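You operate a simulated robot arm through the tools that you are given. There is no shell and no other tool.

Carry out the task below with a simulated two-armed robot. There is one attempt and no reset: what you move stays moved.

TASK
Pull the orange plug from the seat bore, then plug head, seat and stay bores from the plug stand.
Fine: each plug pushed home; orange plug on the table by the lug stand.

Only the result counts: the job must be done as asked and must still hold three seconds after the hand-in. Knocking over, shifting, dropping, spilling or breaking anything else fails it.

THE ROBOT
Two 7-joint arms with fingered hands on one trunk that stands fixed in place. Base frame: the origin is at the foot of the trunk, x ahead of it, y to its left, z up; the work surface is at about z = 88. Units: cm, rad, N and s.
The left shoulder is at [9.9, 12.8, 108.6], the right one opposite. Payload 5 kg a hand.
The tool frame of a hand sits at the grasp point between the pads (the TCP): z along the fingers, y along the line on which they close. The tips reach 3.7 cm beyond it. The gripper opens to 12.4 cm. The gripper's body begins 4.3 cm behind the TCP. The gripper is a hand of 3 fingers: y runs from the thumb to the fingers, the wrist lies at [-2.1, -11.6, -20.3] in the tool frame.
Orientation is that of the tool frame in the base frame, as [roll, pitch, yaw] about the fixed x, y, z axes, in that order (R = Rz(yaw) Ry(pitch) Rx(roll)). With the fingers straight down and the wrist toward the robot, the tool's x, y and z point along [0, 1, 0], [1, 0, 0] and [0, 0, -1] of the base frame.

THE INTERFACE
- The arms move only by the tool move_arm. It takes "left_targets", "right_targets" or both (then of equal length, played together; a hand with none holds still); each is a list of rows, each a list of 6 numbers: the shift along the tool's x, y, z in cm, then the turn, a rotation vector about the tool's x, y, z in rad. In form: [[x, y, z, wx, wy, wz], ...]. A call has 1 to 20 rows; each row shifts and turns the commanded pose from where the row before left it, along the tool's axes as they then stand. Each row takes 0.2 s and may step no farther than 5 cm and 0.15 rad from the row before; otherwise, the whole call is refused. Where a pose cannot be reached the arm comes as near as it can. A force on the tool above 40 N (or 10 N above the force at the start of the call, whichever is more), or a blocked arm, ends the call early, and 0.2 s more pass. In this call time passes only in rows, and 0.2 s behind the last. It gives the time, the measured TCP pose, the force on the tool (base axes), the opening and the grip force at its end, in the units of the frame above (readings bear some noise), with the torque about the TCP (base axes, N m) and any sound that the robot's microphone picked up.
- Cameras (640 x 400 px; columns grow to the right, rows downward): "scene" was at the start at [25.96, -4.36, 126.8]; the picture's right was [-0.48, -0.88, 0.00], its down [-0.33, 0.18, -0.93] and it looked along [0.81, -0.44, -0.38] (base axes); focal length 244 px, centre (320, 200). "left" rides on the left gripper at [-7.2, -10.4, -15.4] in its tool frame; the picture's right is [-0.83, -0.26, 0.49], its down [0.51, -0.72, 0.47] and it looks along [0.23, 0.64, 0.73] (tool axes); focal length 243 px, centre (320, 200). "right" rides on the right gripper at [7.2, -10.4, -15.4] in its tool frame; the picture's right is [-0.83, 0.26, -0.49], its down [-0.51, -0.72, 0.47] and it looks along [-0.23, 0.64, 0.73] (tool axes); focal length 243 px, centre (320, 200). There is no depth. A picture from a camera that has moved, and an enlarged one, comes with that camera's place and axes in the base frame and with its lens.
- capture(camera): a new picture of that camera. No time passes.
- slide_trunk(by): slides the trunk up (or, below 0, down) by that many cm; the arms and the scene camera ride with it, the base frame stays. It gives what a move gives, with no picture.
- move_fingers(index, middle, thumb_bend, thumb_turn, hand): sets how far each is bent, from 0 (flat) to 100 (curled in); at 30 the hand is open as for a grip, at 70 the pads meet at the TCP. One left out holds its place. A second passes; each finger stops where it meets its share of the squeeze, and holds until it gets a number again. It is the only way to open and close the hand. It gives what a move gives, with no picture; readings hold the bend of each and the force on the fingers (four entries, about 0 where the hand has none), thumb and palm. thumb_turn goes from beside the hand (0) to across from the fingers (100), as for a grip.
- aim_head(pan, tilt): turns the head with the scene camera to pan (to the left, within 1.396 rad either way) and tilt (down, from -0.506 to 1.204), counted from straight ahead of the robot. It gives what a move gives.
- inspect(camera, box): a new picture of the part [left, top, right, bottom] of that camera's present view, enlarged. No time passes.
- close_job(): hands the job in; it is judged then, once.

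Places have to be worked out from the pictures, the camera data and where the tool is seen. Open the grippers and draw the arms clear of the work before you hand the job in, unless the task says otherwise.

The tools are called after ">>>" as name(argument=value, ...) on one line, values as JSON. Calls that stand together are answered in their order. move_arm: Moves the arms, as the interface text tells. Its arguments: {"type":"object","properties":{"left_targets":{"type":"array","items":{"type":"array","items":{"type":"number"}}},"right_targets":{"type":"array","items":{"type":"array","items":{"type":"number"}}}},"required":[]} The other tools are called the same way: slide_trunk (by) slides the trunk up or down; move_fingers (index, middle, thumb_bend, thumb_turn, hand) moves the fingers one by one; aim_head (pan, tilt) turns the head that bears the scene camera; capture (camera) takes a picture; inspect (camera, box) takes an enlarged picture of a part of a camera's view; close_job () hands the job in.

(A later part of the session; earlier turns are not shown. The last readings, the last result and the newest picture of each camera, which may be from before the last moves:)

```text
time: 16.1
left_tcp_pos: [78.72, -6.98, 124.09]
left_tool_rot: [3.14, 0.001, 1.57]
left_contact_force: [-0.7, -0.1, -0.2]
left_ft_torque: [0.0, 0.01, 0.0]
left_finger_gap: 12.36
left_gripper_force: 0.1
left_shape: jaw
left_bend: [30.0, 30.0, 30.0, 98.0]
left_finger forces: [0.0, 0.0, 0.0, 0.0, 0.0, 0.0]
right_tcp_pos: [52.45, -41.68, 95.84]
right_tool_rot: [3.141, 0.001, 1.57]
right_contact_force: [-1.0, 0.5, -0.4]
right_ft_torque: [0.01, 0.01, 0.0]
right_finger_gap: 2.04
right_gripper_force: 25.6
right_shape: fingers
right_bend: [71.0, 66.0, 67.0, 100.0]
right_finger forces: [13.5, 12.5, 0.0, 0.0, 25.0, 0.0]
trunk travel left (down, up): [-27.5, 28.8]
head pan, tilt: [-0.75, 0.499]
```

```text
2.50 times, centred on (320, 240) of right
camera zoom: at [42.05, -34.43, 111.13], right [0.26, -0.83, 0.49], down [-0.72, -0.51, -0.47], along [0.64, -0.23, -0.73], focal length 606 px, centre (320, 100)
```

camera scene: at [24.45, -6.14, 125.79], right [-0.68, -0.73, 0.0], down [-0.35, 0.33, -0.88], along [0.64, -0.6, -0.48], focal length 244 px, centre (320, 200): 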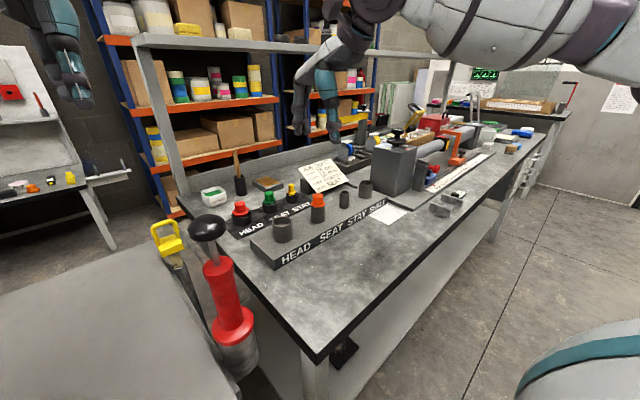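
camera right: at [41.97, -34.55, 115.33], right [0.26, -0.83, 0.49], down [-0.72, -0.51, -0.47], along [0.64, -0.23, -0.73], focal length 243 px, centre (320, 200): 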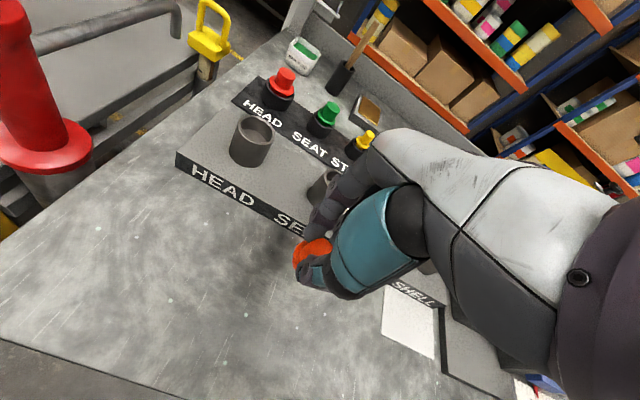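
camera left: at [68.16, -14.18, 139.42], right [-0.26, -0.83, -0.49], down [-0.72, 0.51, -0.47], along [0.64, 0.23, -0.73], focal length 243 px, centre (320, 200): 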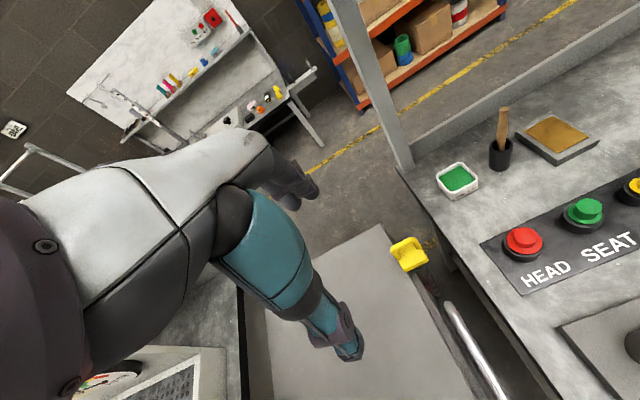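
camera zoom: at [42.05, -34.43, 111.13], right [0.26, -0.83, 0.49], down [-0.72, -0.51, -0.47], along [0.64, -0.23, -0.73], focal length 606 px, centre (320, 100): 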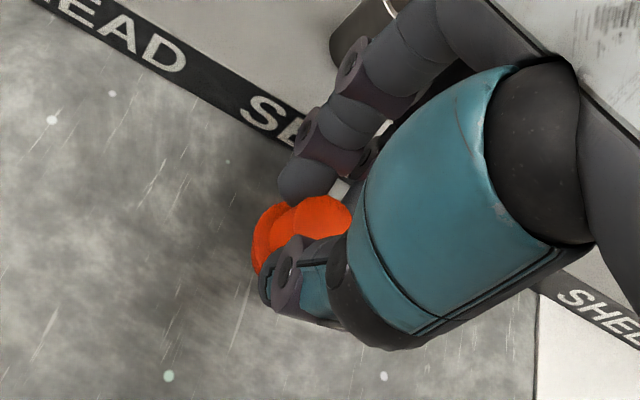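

Still in the air and close to the table. I lower in fine steps, watching the vertical force.

>>> move_arm(right_targets=[[0, 0, 0.3, 0, 0, 0], [0, 0, 0.3, 0, 0, 0], [0, 0, 0.3, 0, 0, 0]])

>>> inspect(camera="scene", box=[310, 190, 390, 260])

```text
time: 16.9
left_tcp_pos: [78.77, -6.94, 124.01]
left_tool_rot: [-3.14, 0.0, 1.571]
left_contact_force: [0.1, -0.2, -0.4]
left_ft_torque: [0.02, -0.03, -0.02]
left_finger_gap: 12.38
left_gripper_force: 0.1
left_shape: jaw
left_bend: [30.0, 30.0, 30.0, 98.0]
left_finger forces: [0.0, 0.1, 0.1, 0.0, 0.0, 0.0]
right_tcp_pos: [52.52, -41.79, 95.01]
right_tool_rot: [-3.142, 0.001, 1.571]
right_contact_force: [-0.6, 0.4, -0.4]
right_ft_torque: [-0.01, -0.02, -0.01]
right_finger_gap: 2.05
right_gripper_force: 25.2
right_shape: fingers
right_bend: [71.0, 66.0, 67.0, 100.0]
right_finger forces: [13.5, 12.5, 0.1, 0.0, 25.0, 0.0]
trunk travel left (down, up): [-27.5, 28.8]
head pan, tilt: [-0.75, 0.499]
```

```text
5.71 times, centred on (350, 225) of scene
camera zoom: at [24.46, -6.15, 125.78], right [-0.68, -0.73, 0.0], down [-0.35, 0.33, -0.88], along [0.64, -0.6, -0.48], focal length 1392 px, centre (149, 57)
```

zoom: 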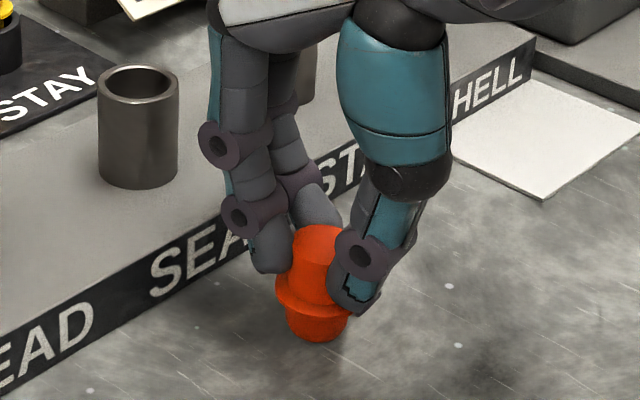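

>>> move_arm(right_targets=[[0, 0, 0.2, 0, 0, 0], [0, 0, 0.2, 0, 0, 0]])

```text
time: 17.5
left_tcp_pos: [78.79, -6.82, 124.0]
left_tool_rot: [3.141, 0.0, 1.57]
left_contact_force: [0.2, 0.3, -0.7]
left_ft_torque: [0.01, 0.03, 0.03]
left_finger_gap: 12.36
left_gripper_force: 0.1
left_shape: jaw
left_bend: [30.0, 30.0, 30.0, 98.0]
left_finger forces: [0.1, 0.0, 0.1, 0.0, 0.0, 0.0]
right_tcp_pos: [52.51, -41.67, 94.55]
right_tool_rot: [-3.141, 0.0, 1.569]
right_contact_force: [-0.1, -0.4, 0.7]
right_ft_torque: [0.01, -0.02, 0.01]
right_finger_gap: 2.06
right_gripper_force: 25.8
right_shape: fingers
right_bend: [71.0, 66.0, 67.0, 100.0]
right_finger forces: [13.7, 12.6, 0.1, 0.0, 25.1, 0.0]
trunk travel left (down, up): [-27.5, 28.8]
head pan, tilt: [-0.75, 0.499]
```

No contact yet at TCP z ≈ 94.6; I keep lowering in small steps.

>>> move_arm(right_targets=[[0, 0, 0.15, 0, 0, 0], [0, 0, 0.15, 0, 0, 0]])

>>> inspect(camera="scene", box=[320, 200, 380, 250])

```text
time: 18.1
left_tcp_pos: [78.73, -6.84, 124.1]
left_tool_rot: [3.14, 0.001, 1.569]
left_contact_force: [-0.8, -0.2, 0.0]
left_ft_torque: [0.03, 0.01, 0.02]
left_finger_gap: 12.35
left_gripper_force: 0.1
left_shape: jaw
left_bend: [30.0, 30.0, 30.0, 98.0]
left_finger forces: [0.0, 0.0, 0.0, 0.0, 0.0, 0.0]
right_tcp_pos: [52.48, -41.72, 94.4]
right_tool_rot: [3.14, 0.001, 1.57]
right_contact_force: [2.0, 1.0, 8.8]
right_ft_torque: [0.02, -0.01, 0.0]
right_finger_gap: 2.05
right_gripper_force: 27.5
right_shape: fingers
right_bend: [71.0, 66.0, 67.0, 100.0]
right_finger forces: [15.0, 14.0, 0.0, 0.0, 26.2, 0.0]
trunk travel left (down, up): [-27.5, 28.8]
head pan, tilt: [-0.75, 0.499]
```

```text
8.00 times, centred on (350, 225) of scene
camera zoom: at [24.4, -6.08, 125.81], right [-0.68, -0.73, 0.0], down [-0.35, 0.33, -0.88], along [0.64, -0.6, -0.48], focal length 1949 px, centre (80, 0)
```

zoom: 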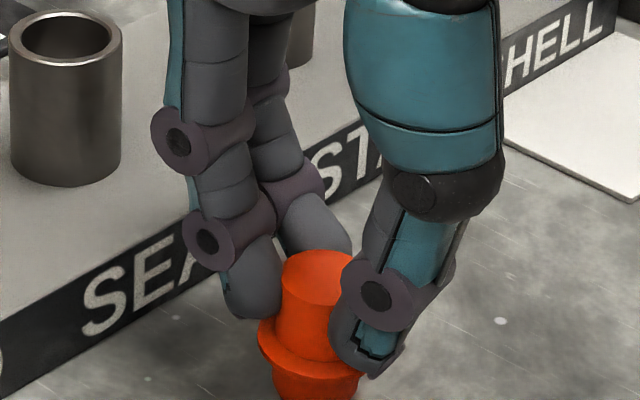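

Contact: 8.8 N upward at TCP z 94.4, so the orange plug stands on the table. I open the fingers a little (limited so they don't touch the block) and then check.

>>> move_fingers(hand="right", index=58, middle=55, thumb_bend=55, thumb_turn=100)

>>> inspect(camera="scene", box=[310, 190, 390, 260])

>>> inspect(camera="right", box=[240, 160, 400, 320])

```text
time: 19.1
left_tcp_pos: [78.76, -6.95, 124.01]
left_tool_rot: [-3.14, 0.002, 1.57]
left_contact_force: [0.5, -0.5, -0.7]
left_ft_torque: [0.02, -0.04, -0.02]
left_finger_gap: 12.37
left_gripper_force: 0.1
left_shape: jaw
left_bend: [30.0, 30.0, 30.0, 98.0]
left_finger forces: [0.0, 0.1, 0.1, 0.0, 0.1, 0.1]
right_tcp_pos: [52.41, -41.74, 94.42]
right_tool_rot: [-3.141, -0.001, 1.573]
right_contact_force: [0.5, -1.0, 0.2]
right_ft_torque: [0.01, 0.0, -0.04]
right_finger_gap: 4.82
right_gripper_force: 0.0
right_shape: fingers
right_bend: [57.0, 55.0, 55.0, 100.0]
right_finger forces: [0.1, 0.0, 0.0, 0.0, 0.1, 0.0]
trunk travel left (down, up): [-27.5, 28.8]
head pan, tilt: [-0.75, 0.499]
```

```text
5.71 times, centred on (350, 225) of scene
camera zoom: at [24.45, -6.14, 125.79], right [-0.68, -0.73, 0.0], down [-0.35, 0.33, -0.88], along [0.64, -0.6, -0.48], focal length 1392 px, centre (149, 57)
```

zoom: 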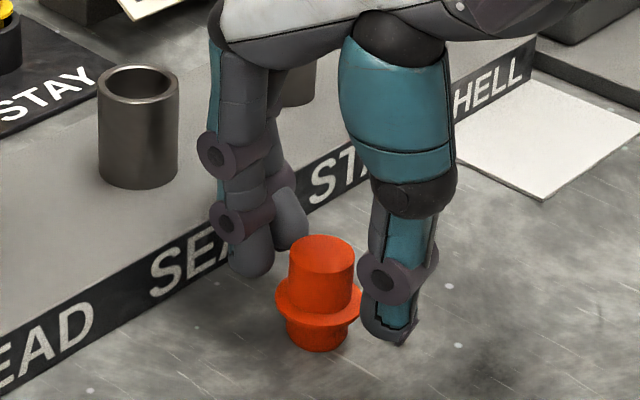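

```text
2.50 times, centred on (320, 240) of right
camera zoom: at [42.07, -34.53, 109.7], right [0.26, -0.83, 0.49], down [-0.72, -0.51, -0.47], along [0.64, -0.23, -0.73], focal length 606 px, centre (320, 100)
```

zoom: 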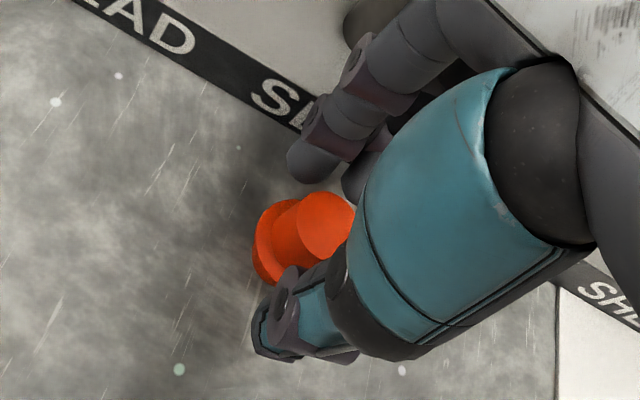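

The orange plug stands upright on the table, free of the fingers. I open slightly more and raise the hand straight up.

>>> move_fingers(hand="right", index=53, middle=51, thumb_bend=48, thumb_turn=100)

>>> move_arm(right_targets=[[0, 0, -1, 0, 0, 0], [0, 0, -2, 0, 0, 0], [0, 0, -3, 0, 0, 0], [0, 0, -4, 0, 0, 0], [0, 0, -4, 0, 0, 0], [0, 0, -4, 0, 0, 0]])

>>> capture(camera="scene")

>>> capture(camera="right")

```text
time: 20.1
left_tcp_pos: [78.58, -6.97, 124.06]
left_tool_rot: [3.141, 0.0, 1.571]
left_contact_force: [0.1, 0.1, 0.1]
left_ft_torque: [0.04, -0.04, 0.01]
left_finger_gap: 12.37
left_gripper_force: 0.0
left_shape: jaw
left_bend: [30.0, 30.0, 30.0, 98.0]
left_finger forces: [0.0, 0.0, 0.0, 0.1, 0.1, 0.0]
right_tcp_pos: [52.49, -41.88, 94.29]
right_tool_rot: [-3.141, 0.0, 1.57]
right_contact_force: [-0.3, -0.1, -0.8]
right_ft_torque: [0.0, -0.01, -0.01]
right_finger_gap: 6.53
right_gripper_force: 0.0
right_shape: fingers
right_bend: [53.0, 51.0, 48.0, 100.0]
right_finger forces: [0.0, 0.0, 0.0, 0.0, 0.1, 0.0]
trunk travel left (down, up): [-27.5, 28.8]
head pan, tilt: [-0.75, 0.499]
```

```text
time: 21.5
left_tcp_pos: [78.71, -6.92, 124.18]
left_tool_rot: [3.141, 0.0, 1.573]
left_contact_force: [-0.2, 0.4, -0.2]
left_ft_torque: [-0.04, -0.03, -0.01]
left_finger_gap: 12.38
left_gripper_force: 0.0
left_shape: jaw
left_bend: [30.0, 30.0, 30.0, 98.0]
left_finger forces: [0.0, 0.0, 0.0, 0.0, 0.0, 0.0]
right_tcp_pos: [52.59, -41.81, 112.45]
right_tool_rot: [-3.142, 0.002, 1.571]
right_contact_force: [-0.3, 0.0, -0.2]
right_ft_torque: [-0.01, -0.02, -0.01]
right_finger_gap: 6.54
right_gripper_force: 0.0
right_shape: fingers
right_bend: [53.0, 51.0, 48.0, 100.0]
right_finger forces: [0.0, 0.0, 0.1, 0.0, 0.0, 0.0]
trunk travel left (down, up): [-27.5, 28.8]
head pan, tilt: [-0.75, 0.499]
```

```text
taken
camera scene: at [24.38, -6.02, 125.81], right [-0.68, -0.73, 0.0], down [-0.35, 0.33, -0.88], along [0.64, -0.6, -0.48], focal length 244 px, centre (320, 200)
```

scene: 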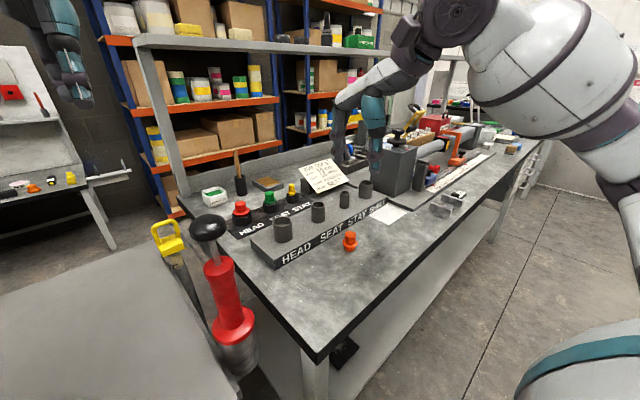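

```text
taken
camera right: at [42.1, -34.49, 127.86], right [0.26, -0.83, 0.49], down [-0.72, -0.51, -0.47], along [0.64, -0.23, -0.73], focal length 243 px, centre (320, 200)
```

right: 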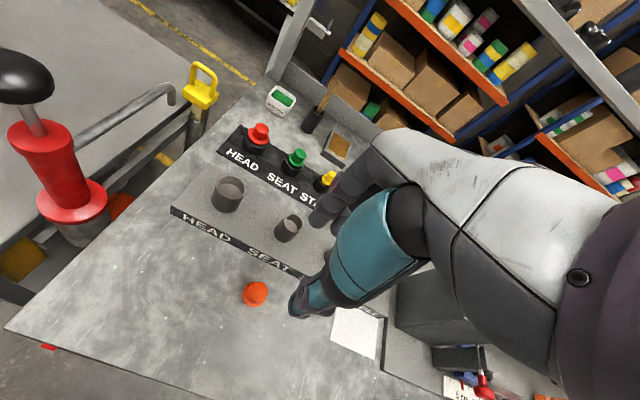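

The orange plug stands upright on the table in front of the block. Next I examine the plug stand closely to get the plugs' heights and the seat/head bore condition.

>>> inspect(camera="scene", box=[220, 170, 330, 250])

>>> inspect(camera="right", box=[200, 100, 350, 250])

>>> inspect(camera="scene", box=[260, 170, 370, 260])

```text
5.00 times, centred on (275, 210) of scene
camera zoom: at [24.38, -6.02, 125.81], right [-0.68, -0.73, 0.0], down [-0.35, 0.33, -0.88], along [0.64, -0.6, -0.48], focal length 1218 px, centre (545, 150)
```

zoom: 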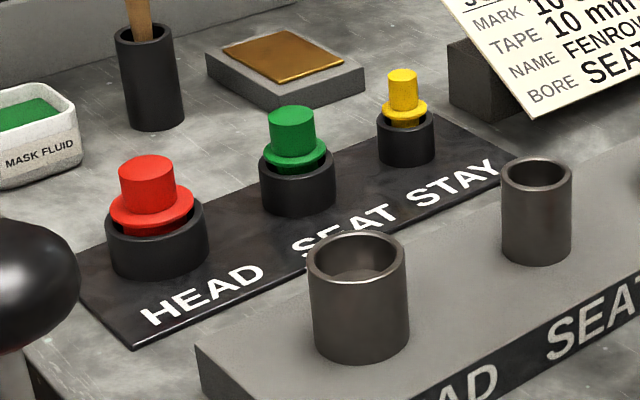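

```text
2.67 times, centred on (275, 175) of right
camera zoom: at [42.1, -34.49, 127.86], right [0.26, -0.83, 0.49], down [-0.72, -0.51, -0.47], along [0.64, -0.23, -0.73], focal length 647 px, centre (440, 267)
```

zoom: 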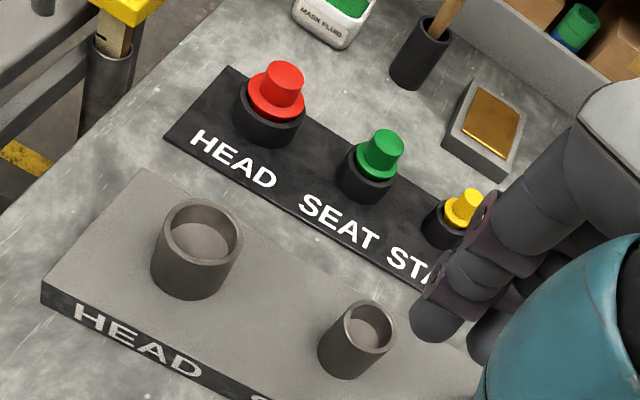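

```text
4.44 times, centred on (315, 215) of scene
camera zoom: at [24.38, -6.02, 125.81], right [-0.68, -0.73, 0.0], down [-0.35, 0.33, -0.88], along [0.64, -0.6, -0.48], focal length 1083 px, centre (342, 133)
```

zoom: 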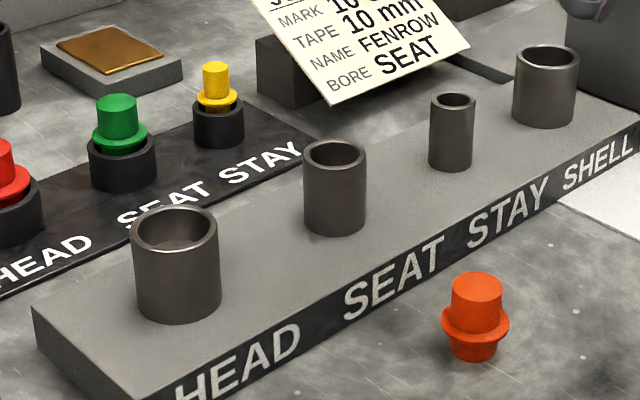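

The plugs rest loosely in black cups with thin flanges, knob tops near z ≈ 94.3; red at about (79.5, -28.85). I open to about 8 cm and travel high to above the red plug.

>>> move_fingers(hand="right", index=46, middle=46, thumb_bend=46, thumb_turn=100)

>>> move_arm(right_targets=[[1.85, 3.85, 0, 0, 0, 0], [1.85, 3.85, 0, 0, 0, 0], [1.85, 3.85, 0, 0, 0, 0], [1.85, 3.85, 0, 0, 0, 0], [1.85, 3.85, 0, 0, 0, 0], [1.85, 3.85, 0, 0, 0, 0], [1.8, 3.9, 0, 0, 0, 0]])

>>> aim_head(pan=-0.4, tilt=0.45)

>>> capture(camera="scene")

>>> inspect(camera="right", box=[200, 150, 420, 370])

```text
time: 22.5
left_tcp_pos: [78.8, -6.82, 124.14]
left_tool_rot: [-3.14, 0.0, 1.572]
left_contact_force: [0.1, -0.2, -0.5]
left_ft_torque: [0.03, 0.02, -0.05]
left_finger_gap: 12.38
left_gripper_force: 0.1
left_shape: jaw
left_bend: [30.0, 30.0, 30.0, 98.0]
left_finger forces: [0.1, 0.1, 0.1, 0.0, 0.1, 0.0]
right_tcp_pos: [52.55, -41.89, 112.41]
right_tool_rot: [3.14, 0.0, 1.572]
right_contact_force: [-1.1, 0.5, 0.7]
right_ft_torque: [-0.02, -0.01, 0.02]
right_finger_gap: 7.94
right_gripper_force: 0.0
right_shape: fingers
right_bend: [46.0, 46.0, 46.0, 100.0]
right_finger forces: [0.1, 0.0, 0.0, 0.0, 0.0, 0.1]
trunk travel left (down, up): [-27.5, 28.8]
head pan, tilt: [-0.75, 0.499]
```

```text
time: 24.1
left_tcp_pos: [79.0, -6.86, 123.94]
left_tool_rot: [-3.139, 0.001, 1.572]
left_contact_force: [0.3, 0.1, -0.7]
left_ft_torque: [0.02, 0.04, 0.01]
left_finger_gap: 12.36
left_gripper_force: 0.0
left_shape: jaw
left_bend: [30.0, 30.0, 30.0, 98.0]
left_finger forces: [0.0, 0.0, 0.1, 0.1, 0.0, 0.0]
right_tcp_pos: [79.9, -28.73, 112.17]
right_tool_rot: [-3.141, 0.001, 1.571]
right_contact_force: [1.2, 1.1, -0.1]
right_ft_torque: [-0.02, 0.06, -0.01]
right_finger_gap: 8.0
right_gripper_force: 0.1
right_shape: fingers
right_bend: [46.0, 46.0, 46.0, 100.0]
right_finger forces: [0.1, 0.0, 0.1, 0.0, 0.0, 0.0]
trunk travel left (down, up): [-27.5, 28.8]
head pan, tilt: [-0.75, 0.499]
```

```text
time: 24.9
left_tcp_pos: [78.67, -6.87, 124.15]
left_tool_rot: [-3.141, 0.001, 1.57]
left_contact_force: [0.0, 0.4, -0.5]
left_ft_torque: [-0.01, 0.0, -0.02]
left_finger_gap: 12.38
left_gripper_force: 0.0
left_shape: jaw
left_bend: [30.0, 30.0, 30.0, 98.0]
left_finger forces: [0.0, 0.0, 0.0, 0.1, 0.0, 0.1]
right_tcp_pos: [79.43, -28.88, 112.44]
right_tool_rot: [3.141, 0.001, 1.572]
right_contact_force: [-0.5, -0.1, -0.1]
right_ft_torque: [-0.01, 0.04, -0.02]
right_finger_gap: 7.97
right_gripper_force: 0.0
right_shape: fingers
right_bend: [46.0, 46.0, 46.0, 100.0]
right_finger forces: [0.1, 0.1, 0.0, 0.0, 0.0, 0.0]
trunk travel left (down, up): [-27.5, 28.8]
head pan, tilt: [-0.4, 0.45]
```

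```text
taken
camera scene: at [26.23, -3.52, 126.24], right [-0.39, -0.92, 0.0], down [-0.4, 0.17, -0.9], along [0.83, -0.35, -0.43], focal length 244 px, centre (320, 200)
```

scene: 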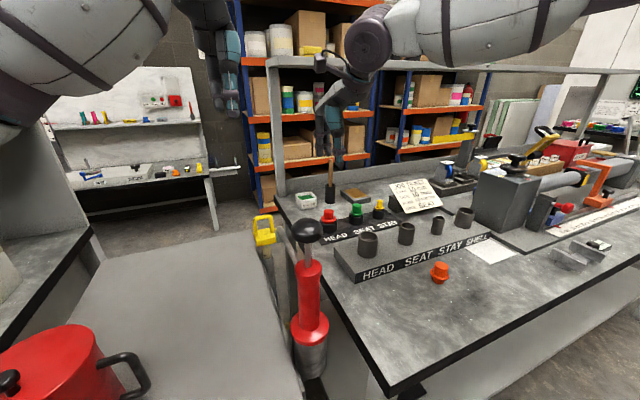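

```text
1.82 times, centred on (310, 260) of right
camera zoom: at [69.09, -21.69, 127.77], right [0.26, -0.83, 0.49], down [-0.72, -0.51, -0.47], along [0.64, -0.23, -0.73], focal length 441 px, centre (338, 91)
```

zoom: 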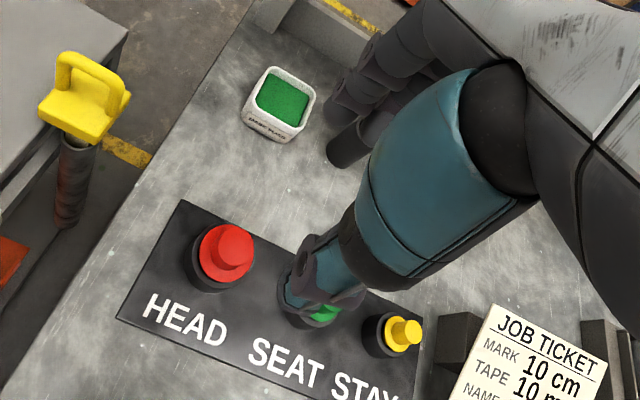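

The red plug reads at (79.65, -28.7) from the wrist view. The previous grip showed the index more bent than the middle, suggesting the pinch centre is about 0.3 cm toward -y of the TCP, so I offset slightly to +y and descend to a hover.

>>> move_arm(right_targets=[[0.4, 0.1, 0, 0, 0, 0], [0, 0, 4, 0, 0, 0], [0, 0, 4, 0, 0, 0], [0, 0, 3.4, 0, 0, 0]])

>>> inspect(camera="scene", box=[280, 130, 440, 250])

>>> inspect(camera="right", box=[220, 140, 420, 340])

```text
time: 25.9
left_tcp_pos: [78.83, -7.03, 123.9]
left_tool_rot: [-3.139, 0.0, 1.571]
left_contact_force: [0.3, -0.5, 0.3]
left_ft_torque: [0.0, 0.01, 0.0]
left_finger_gap: 12.36
left_gripper_force: 0.0
left_shape: jaw
left_bend: [30.0, 30.0, 30.0, 98.0]
left_finger forces: [0.0, 0.0, 0.1, 0.0, 0.0, 0.0]
right_tcp_pos: [79.76, -28.42, 100.95]
right_tool_rot: [-3.14, 0.001, 1.57]
right_contact_force: [0.4, -0.3, 0.0]
right_ft_torque: [0.0, 0.06, 0.02]
right_finger_gap: 7.98
right_gripper_force: 0.1
right_shape: fingers
right_bend: [46.0, 46.0, 46.0, 100.0]
right_finger forces: [0.0, 0.0, 0.0, 0.1, 0.1, 0.1]
trunk travel left (down, up): [-27.5, 28.8]
head pan, tilt: [-0.4, 0.45]
```

```text
3.33 times, centred on (360, 190) of scene
camera zoom: at [26.35, -3.55, 126.21], right [-0.39, -0.92, 0.0], down [-0.4, 0.17, -0.9], along [0.83, -0.35, -0.44], focal length 812 px, centre (187, 233)
```

zoom: 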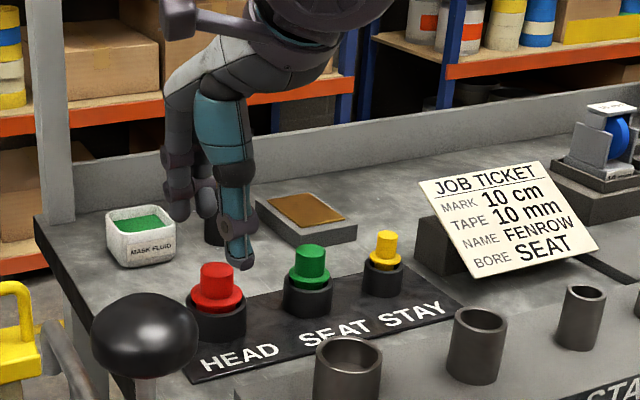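

```text
2.00 times, centred on (320, 240) of right
camera zoom: at [69.28, -21.15, 116.3], right [0.26, -0.83, 0.49], down [-0.72, -0.51, -0.47], along [0.64, -0.23, -0.73], focal length 485 px, centre (320, 120)
```

zoom: 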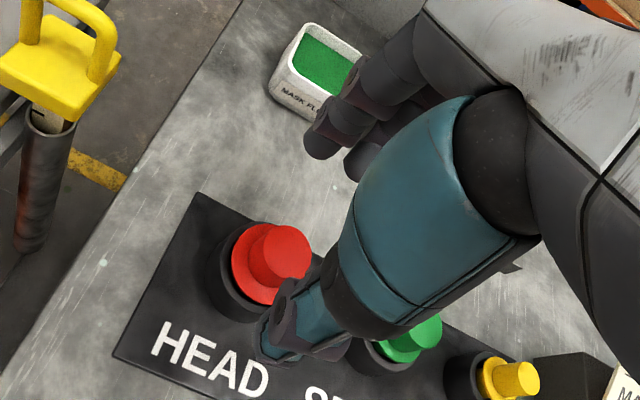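

Red knob centre reads ≈ (79.5, -28.75); the hand at (79.6, -28.45) is centred as intended. I descend to the grip height (TCP z ≈ 96.4).

>>> move_arm(right_targets=[[0, 0, 2, 0, 0, 0], [0, 0, 1.5, 0, 0, 0], [0, 0, 1.1, 0, 0, 0]])

>>> move_fingers(hand="right", index=54, middle=54, thumb_bend=54, thumb_turn=100)

>>> inspect(camera="scene", box=[300, 160, 380, 230])

>>> inspect(camera="right", box=[220, 140, 420, 340])

```text
time: 26.7
left_tcp_pos: [78.79, -6.97, 124.06]
left_tool_rot: [-3.141, 0.001, 1.571]
left_contact_force: [0.7, -0.5, -0.2]
left_ft_torque: [0.01, -0.02, 0.03]
left_finger_gap: 12.37
left_gripper_force: 0.2
left_shape: jaw
left_bend: [30.0, 30.0, 30.0, 98.0]
left_finger forces: [0.0, 0.0, 0.1, 0.0, 0.0, 0.0]
right_tcp_pos: [79.42, -28.43, 96.46]
right_tool_rot: [3.14, 0.002, 1.571]
right_contact_force: [0.3, 0.6, -0.8]
right_ft_torque: [-0.02, 0.0, 0.03]
right_finger_gap: 7.96
right_gripper_force: 0.0
right_shape: fingers
right_bend: [46.0, 46.0, 46.0, 100.0]
right_finger forces: [0.1, 0.0, 0.0, 0.0, 0.0, 0.0]
trunk travel left (down, up): [-27.5, 28.8]
head pan, tilt: [-0.4, 0.45]
```

```text
time: 27.7
left_tcp_pos: [78.67, -6.89, 124.18]
left_tool_rot: [3.14, -0.002, 1.572]
left_contact_force: [-0.5, 0.2, 0.7]
left_ft_torque: [-0.02, 0.01, 0.03]
left_finger_gap: 12.36
left_gripper_force: 0.0
left_shape: jaw
left_bend: [30.0, 30.0, 30.0, 98.0]
left_finger forces: [0.0, 0.0, 0.0, 0.0, 0.0, 0.1]
right_tcp_pos: [79.41, -28.43, 96.35]
right_tool_rot: [3.142, 0.001, 1.571]
right_contact_force: [0.3, 0.4, 0.0]
right_ft_torque: [0.0, -0.02, 0.0]
right_finger_gap: 5.57
right_gripper_force: 0.0
right_shape: fingers
right_bend: [54.0, 54.0, 54.0, 100.0]
right_finger forces: [0.0, 0.1, 0.0, 0.0, 0.0, 0.0]
trunk travel left (down, up): [-27.5, 28.8]
head pan, tilt: [-0.4, 0.45]
```

```text
5.71 times, centred on (340, 195) of scene
camera zoom: at [26.27, -3.52, 126.23], right [-0.39, -0.92, 0.0], down [-0.4, 0.17, -0.9], along [0.83, -0.35, -0.44], focal length 1392 px, centre (206, 229)
```

zoom: 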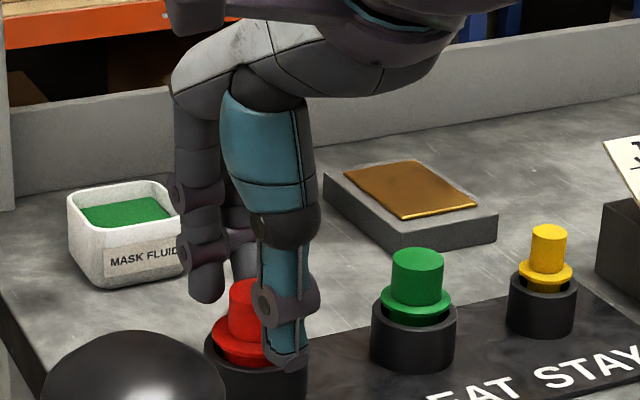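

```text
2.00 times, centred on (320, 240) of right
camera zoom: at [69.04, -21.19, 111.77], right [0.26, -0.83, 0.49], down [-0.72, -0.51, -0.47], along [0.64, -0.23, -0.73], focal length 485 px, centre (320, 120)
```

zoom: 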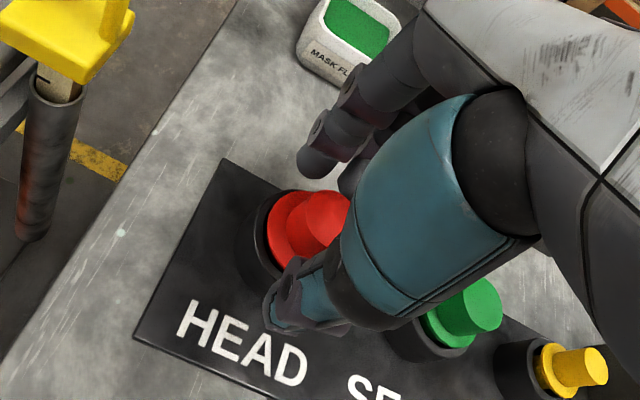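

The red knob lies between thumb and fingers. I squeeze.

>>> move_fingers(hand="right", index=80, middle=80, thumb_bend=80, thumb_turn=100)

>>> inspect(camera="scene", box=[300, 160, 380, 230])

>>> inspect(camera="right", box=[220, 140, 420, 340])

```text
time: 28.7
left_tcp_pos: [78.76, -6.85, 124.1]
left_tool_rot: [-3.141, -0.001, 1.572]
left_contact_force: [-0.3, -0.1, 0.5]
left_ft_torque: [0.0, -0.01, 0.03]
left_finger_gap: 12.4
left_gripper_force: 0.0
left_shape: jaw
left_bend: [30.0, 30.0, 30.0, 98.0]
left_finger forces: [0.0, 0.0, 0.1, 0.0, 0.0, 0.0]
right_tcp_pos: [79.52, -28.44, 96.45]
right_tool_rot: [3.14, 0.001, 1.572]
right_contact_force: [0.0, -0.2, -1.2]
right_ft_torque: [-0.01, 0.0, 0.0]
right_finger_gap: 2.16
right_gripper_force: 26.0
right_shape: fingers
right_bend: [72.0, 65.0, 66.0, 100.0]
right_finger forces: [12.4, 13.5, 0.0, 0.1, 26.1, 0.0]
trunk travel left (down, up): [-27.5, 28.8]
head pan, tilt: [-0.4, 0.45]
```

```text
5.71 times, centred on (340, 195) of scene
camera zoom: at [26.27, -3.52, 126.23], right [-0.39, -0.92, 0.0], down [-0.4, 0.17, -0.9], along [0.83, -0.35, -0.44], focal length 1392 px, centre (206, 229)
```

zoom: 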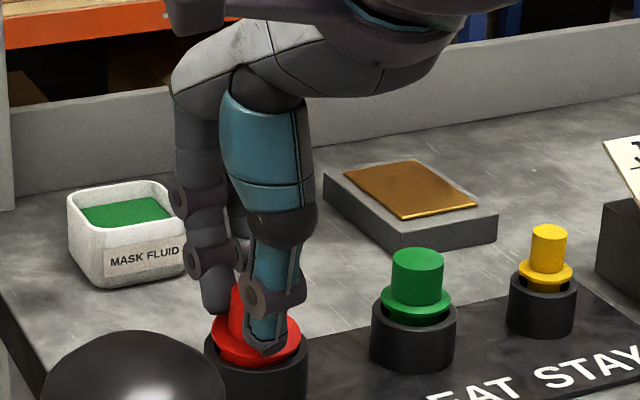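

```text
2.00 times, centred on (320, 240) of right
camera zoom: at [69.04, -21.19, 111.77], right [0.26, -0.83, 0.49], down [-0.72, -0.51, -0.47], along [0.64, -0.23, -0.73], focal length 485 px, centre (320, 120)
```

zoom: 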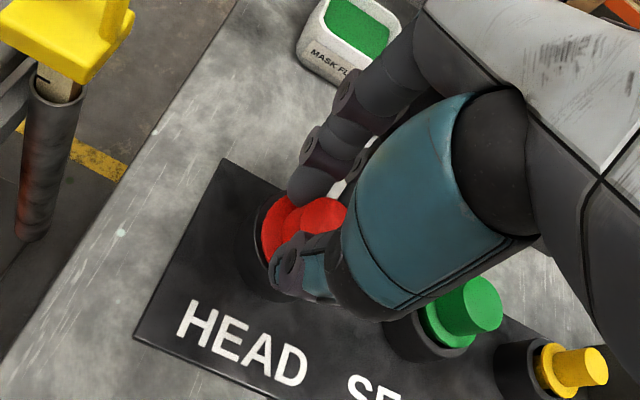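

Gripped with 26 N. I lift the red plug straight up, slowly at first.

>>> move_arm(right_targets=[[0, 0, -0.4, 0, 0, 0], [0, 0, -0.6, 0, 0, 0], [0, 0, -1, 0, 0, 0], [0, 0, -2, 0, 0, 0], [0, 0, -3, 0, 0, 0], [0, 0, -3, 0, 0, 0]])

>>> inspect(camera="scene", box=[290, 120, 390, 230])

>>> inspect(camera="right", box=[220, 140, 420, 340])

```text
time: 30.1
left_tcp_pos: [78.6, -6.9, 124.11]
left_tool_rot: [-3.141, -0.001, 1.57]
left_contact_force: [-0.3, -0.6, 0.2]
left_ft_torque: [-0.02, 0.0, -0.01]
left_finger_gap: 12.36
left_gripper_force: 0.0
left_shape: jaw
left_bend: [30.0, 30.0, 30.0, 98.0]
left_finger forces: [0.0, 0.0, 0.0, 0.1, 0.1, 0.1]
right_tcp_pos: [79.51, -28.45, 106.39]
right_tool_rot: [-3.14, 0.0, 1.57]
right_contact_force: [0.1, -0.3, -0.6]
right_ft_torque: [-0.02, -0.02, 0.0]
right_finger_gap: 2.14
right_gripper_force: 26.9
right_shape: fingers
right_bend: [72.0, 66.0, 66.0, 100.0]
right_finger forces: [12.9, 13.9, 0.0, 0.0, 26.1, 0.0]
trunk travel left (down, up): [-27.5, 28.8]
head pan, tilt: [-0.4, 0.45]
```

```text
3.64 times, centred on (340, 175) of scene
camera zoom: at [26.19, -3.5, 126.25], right [-0.39, -0.92, 0.0], down [-0.4, 0.17, -0.9], along [0.83, -0.35, -0.43], focal length 886 px, centre (247, 291)
```

zoom: 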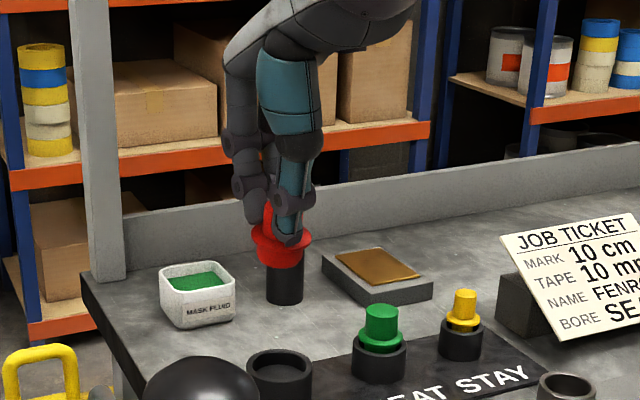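

```text
2.00 times, centred on (320, 240) of right
camera zoom: at [69.08, -21.19, 121.8], right [0.26, -0.83, 0.49], down [-0.72, -0.51, -0.47], along [0.64, -0.23, -0.73], focal length 485 px, centre (320, 120)
```

zoom: 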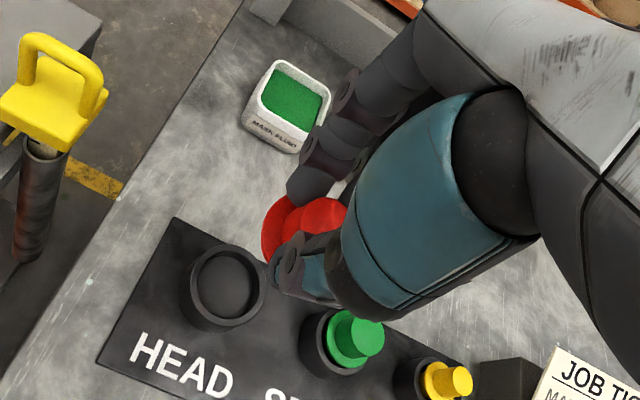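

The red plug is out of its cup. I zoom in to judge its tilt and where its axis sits relative to the hand.

>>> inspect(camera="scene", box=[340, 165, 390, 205])

>>> inspect(camera="right", box=[280, 200, 360, 280])

>>> inspect(camera="scene", box=[335, 160, 385, 200])

```text
10.00 times, centred on (365, 185) of scene
camera zoom: at [26.19, -3.5, 126.25], right [-0.39, -0.92, 0.0], down [-0.4, 0.17, -0.9], along [0.83, -0.35, -0.43], focal length 2437 px, centre (-130, 350)
```

zoom: 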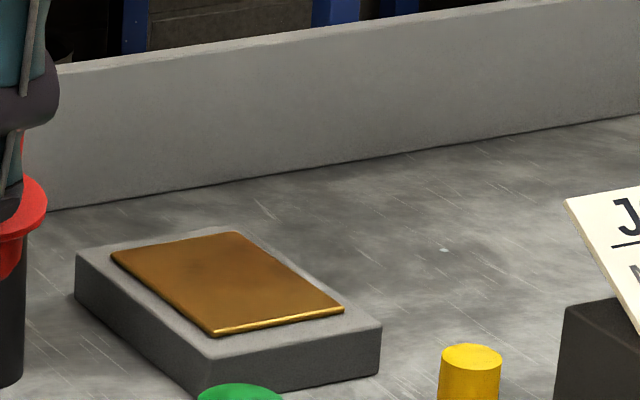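

```text
5.00 times, centred on (320, 240) of right
camera zoom: at [69.08, -21.19, 121.8], right [0.26, -0.83, 0.49], down [-0.72, -0.51, -0.47], along [0.64, -0.23, -0.73], focal length 1213 px, centre (320, 0)
```

zoom: 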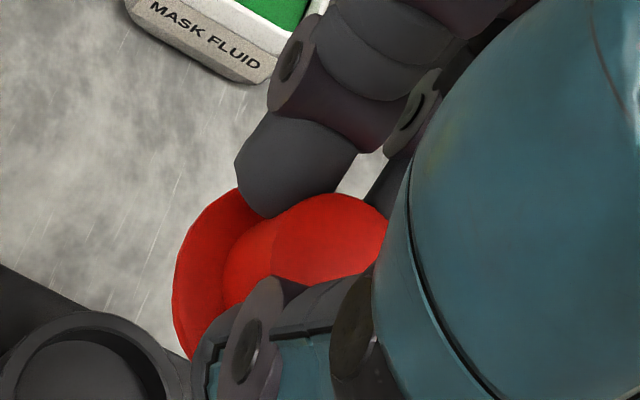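

```text
10.00 times, centred on (360, 180) of scene
camera zoom: at [26.19, -3.5, 126.25], right [-0.39, -0.92, 0.0], down [-0.4, 0.17, -0.9], along [0.83, -0.35, -0.43], focal length 2437 px, centre (-80, 400)
```

zoom: 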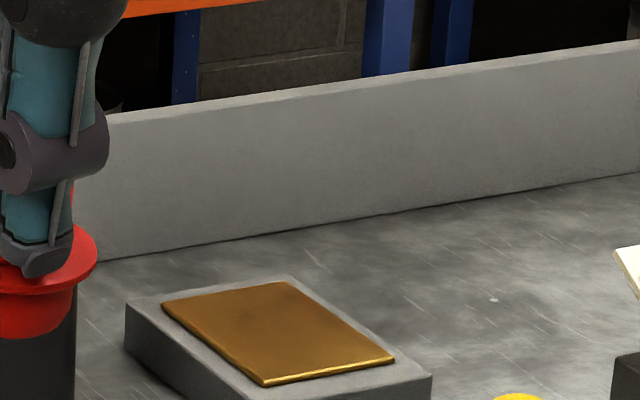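

>>> inspect(camera="scene", box=[300, 160, 360, 205])

```text
8.89 times, centred on (330, 182) of scene
camera zoom: at [26.19, -3.5, 126.25], right [-0.39, -0.92, 0.0], down [-0.4, 0.17, -0.9], along [0.83, -0.35, -0.43], focal length 2166 px, centre (231, 356)
```

zoom: 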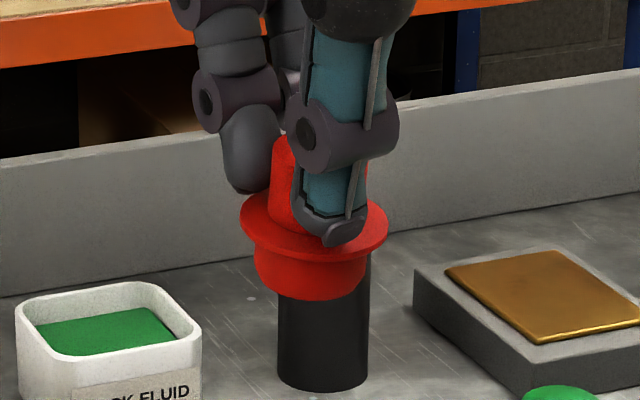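

The red plug hangs nearly upright with its axis about 0.2 cm to -y of the TCP. Head bore, refined over several views: ≈ (63.35, -30.9), rim z ≈ 95.6. I carry the plug over it at this height.

>>> move_arm(right_targets=[[-0.55, -4, 0, 0, 0, 0], [-0.55, -4, 0, 0, 0, 0], [-0.55, -4, 0, 0, 0, 0], [-0.55, -4.05, 0, 0, 0, 0], [0, 0, 1.5, 0, 0, 0]])

>>> aim_head(pan=-0.6, tilt=0.5)

>>> inspect(camera="scene", box=[250, 130, 370, 240])

>>> inspect(camera="right", box=[220, 180, 380, 340])

```text
time: 31.3
left_tcp_pos: [78.85, -6.96, 123.8]
left_tool_rot: [-3.139, 0.001, 1.573]
left_contact_force: [0.2, 0.3, 0.2]
left_ft_torque: [0.01, 0.03, -0.01]
left_finger_gap: 12.37
left_gripper_force: 0.0
left_shape: jaw
left_bend: [30.0, 30.0, 30.0, 98.0]
left_finger forces: [0.1, 0.1, 0.0, 0.0, 0.1, 0.1]
right_tcp_pos: [63.62, -30.67, 104.73]
right_tool_rot: [-3.14, 0.002, 1.572]
right_contact_force: [1.0, 0.0, -0.9]
right_ft_torque: [-0.01, 0.0, -0.02]
right_finger_gap: 2.12
right_gripper_force: 26.8
right_shape: fingers
right_bend: [72.0, 66.0, 66.0, 100.0]
right_finger forces: [13.2, 14.2, 0.0, 0.0, 26.0, 0.0]
trunk travel left (down, up): [-27.5, 28.8]
head pan, tilt: [-0.4, 0.45]
```

```text
time: 32.1
left_tcp_pos: [78.68, -6.97, 124.08]
left_tool_rot: [3.141, -0.002, 1.57]
left_contact_force: [0.6, -0.8, -0.3]
left_ft_torque: [0.01, -0.02, 0.04]
left_finger_gap: 12.37
left_gripper_force: 0.1
left_shape: jaw
left_bend: [30.0, 30.0, 30.0, 98.0]
left_finger forces: [0.0, 0.1, 0.0, 0.0, 0.0, 0.0]
right_tcp_pos: [63.52, -30.6, 104.73]
right_tool_rot: [3.141, 0.0, 1.572]
right_contact_force: [0.5, 0.0, -1.0]
right_ft_torque: [-0.02, -0.01, 0.01]
right_finger_gap: 2.14
right_gripper_force: 26.9
right_shape: fingers
right_bend: [72.0, 66.0, 66.0, 100.0]
right_finger forces: [13.2, 14.2, 0.0, 0.0, 25.9, 0.0]
trunk travel left (down, up): [-27.5, 28.8]
head pan, tilt: [-0.6, 0.499]
```

```text
3.64 times, centred on (310, 185) of scene
camera zoom: at [25.28, -5.09, 125.79], right [-0.56, -0.83, 0.0], down [-0.39, 0.27, -0.88], along [0.72, -0.5, -0.48], focal length 886 px, centre (356, 254)
```

zoom: 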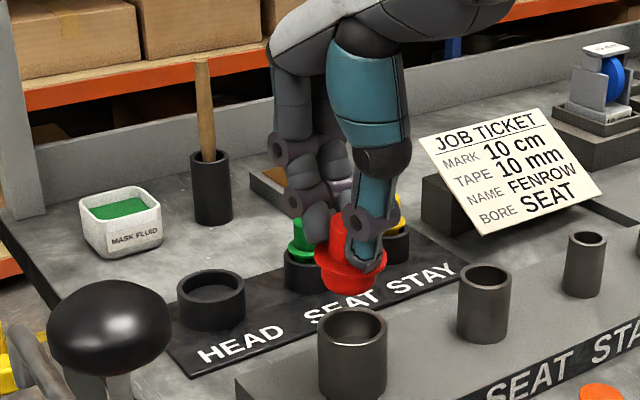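

```text
2.50 times, centred on (300, 260) of right
camera zoom: at [53.11, -23.39, 120.14], right [0.26, -0.83, 0.49], down [-0.72, -0.51, -0.47], along [0.64, -0.23, -0.73], focal length 606 px, centre (370, 50)
```

zoom: 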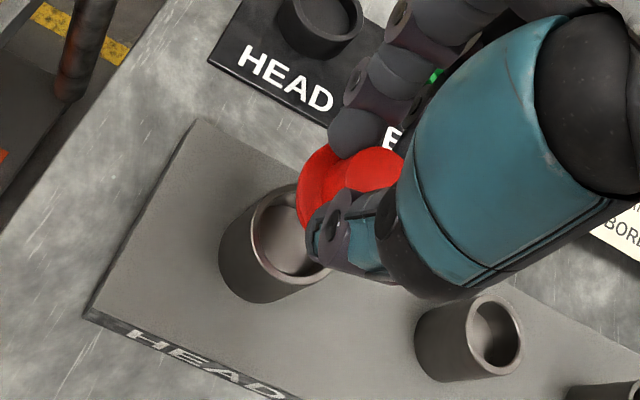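

>>> inspect(camera="scene", box=[285, 175, 345, 235])

>>> inspect(camera="right", box=[260, 200, 350, 290])

```text
6.67 times, centred on (315, 205) of scene
camera zoom: at [25.28, -5.09, 125.79], right [-0.56, -0.83, 0.0], down [-0.39, 0.27, -0.88], along [0.72, -0.5, -0.48], focal length 1624 px, centre (353, 167)
```

zoom: 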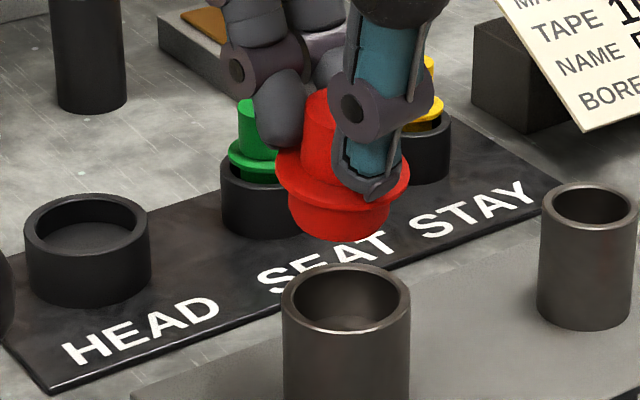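

```text
4.44 times, centred on (305, 245) of right
camera zoom: at [53.11, -23.39, 120.14], right [0.26, -0.83, 0.49], down [-0.72, -0.51, -0.47], along [0.64, -0.23, -0.73], focal length 1078 px, centre (387, 0)
```

zoom: 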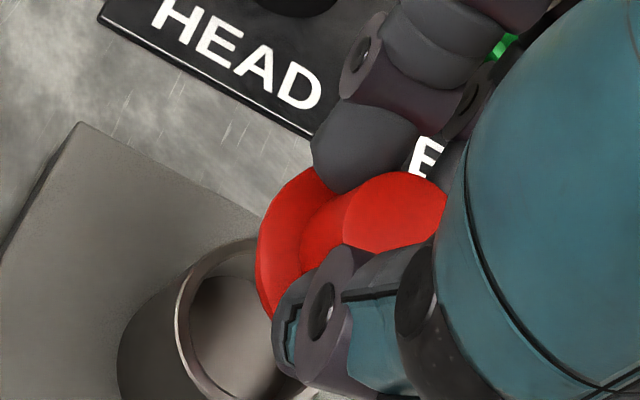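

Plug and bore are nearly in line; the plug is tilted a little in the grip. I lower until the stub is just above the rim, so both can be compared directly in the images.

>>> move_arm(right_targets=[[0, 0, 1.5, 0, 0, 0], [0, 0, 1.1, 0, 0, 0]])

>>> inspect(camera="scene", box=[285, 175, 345, 235])

>>> inspect(camera="right", box=[260, 200, 350, 290])

```text
time: 32.7
left_tcp_pos: [78.8, -6.92, 123.93]
left_tool_rot: [-3.141, 0.001, 1.57]
left_contact_force: [0.5, -0.4, 0.1]
left_ft_torque: [0.01, 0.01, 0.0]
left_finger_gap: 12.36
left_gripper_force: 0.0
left_shape: jaw
left_bend: [30.0, 30.0, 30.0, 98.0]
left_finger forces: [0.0, 0.0, 0.0, 0.0, 0.1, 0.0]
right_tcp_pos: [63.55, -30.67, 102.14]
right_tool_rot: [-3.141, -0.001, 1.571]
right_contact_force: [-0.8, 0.4, -0.7]
right_ft_torque: [0.02, 0.03, 0.01]
right_finger_gap: 2.12
right_gripper_force: 27.0
right_shape: fingers
right_bend: [72.0, 66.0, 66.0, 100.0]
right_finger forces: [13.4, 14.2, 0.0, 0.0, 26.0, 0.0]
trunk travel left (down, up): [-27.5, 28.8]
head pan, tilt: [-0.6, 0.499]
```

```text
6.67 times, centred on (315, 205) of scene
camera zoom: at [25.31, -5.1, 125.78], right [-0.56, -0.83, 0.0], down [-0.4, 0.27, -0.88], along [0.72, -0.5, -0.48], focal length 1624 px, centre (353, 167)
```

zoom: 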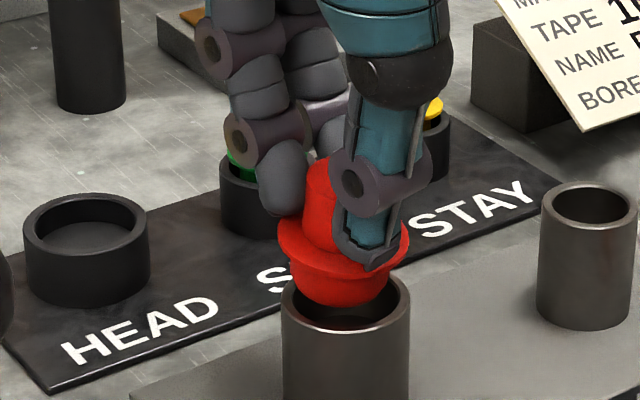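

```text
4.44 times, centred on (305, 245) of right
camera zoom: at [53.18, -23.46, 117.54], right [0.26, -0.83, 0.49], down [-0.72, -0.51, -0.47], along [0.64, -0.23, -0.73], focal length 1078 px, centre (387, 0)
```

zoom: 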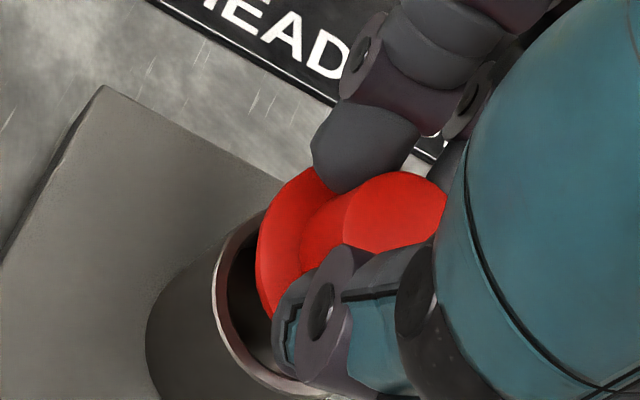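

The flange reads about 0.15–0.2 cm too far in +x and 0.1 in +y. I shift by (-0.2, -0.1) and lower in small steps, watching the force.

>>> move_arm(right_targets=[[-0.1, -0.2, 0, 0, 0, 0], [0, 0, 0.3, 0, 0, 0], [0, 0, 0.3, 0, 0, 0]])

>>> inspect(camera="scene", box=[285, 175, 345, 235])

>>> inspect(camera="right", box=[260, 200, 350, 290])

```text
time: 33.5
left_tcp_pos: [78.7, -7.02, 124.07]
left_tool_rot: [3.141, 0.0, 1.57]
left_contact_force: [0.1, -0.6, 0.7]
left_ft_torque: [-0.01, -0.04, -0.01]
left_finger_gap: 12.37
left_gripper_force: 0.1
left_shape: jaw
left_bend: [30.0, 30.0, 30.0, 98.0]
left_finger forces: [0.1, 0.1, 0.0, 0.0, 0.0, 0.1]
right_tcp_pos: [63.26, -30.74, 101.58]
right_tool_rot: [-3.141, 0.0, 1.573]
right_contact_force: [0.0, -0.6, -0.5]
right_ft_torque: [-0.02, -0.01, 0.01]
right_finger_gap: 2.11
right_gripper_force: 27.3
right_shape: fingers
right_bend: [72.0, 66.0, 66.0, 100.0]
right_finger forces: [13.3, 14.3, 0.0, 0.0, 25.9, 0.0]
trunk travel left (down, up): [-27.5, 28.8]
head pan, tilt: [-0.6, 0.499]
```

```text
6.67 times, centred on (315, 205) of scene
camera zoom: at [25.32, -5.09, 125.78], right [-0.56, -0.83, 0.0], down [-0.4, 0.27, -0.88], along [0.72, -0.5, -0.48], focal length 1624 px, centre (353, 167)
```

zoom: 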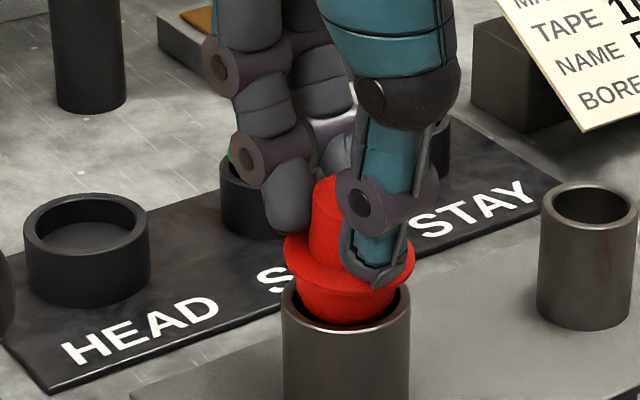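

```text
4.44 times, centred on (305, 245) of right
camera zoom: at [52.88, -23.51, 117.01], right [0.26, -0.83, 0.49], down [-0.72, -0.51, -0.47], along [0.64, -0.23, -0.73], focal length 1078 px, centre (387, 0)
```

zoom: 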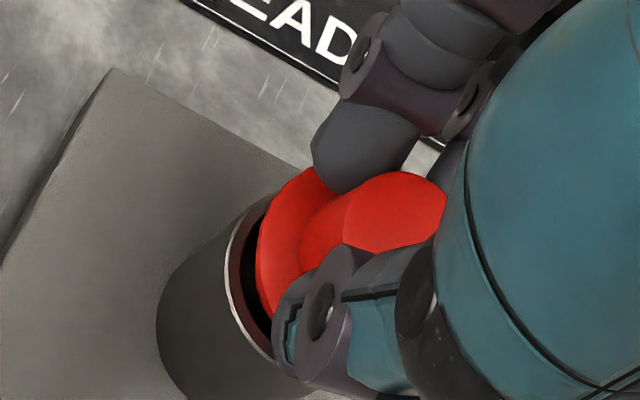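

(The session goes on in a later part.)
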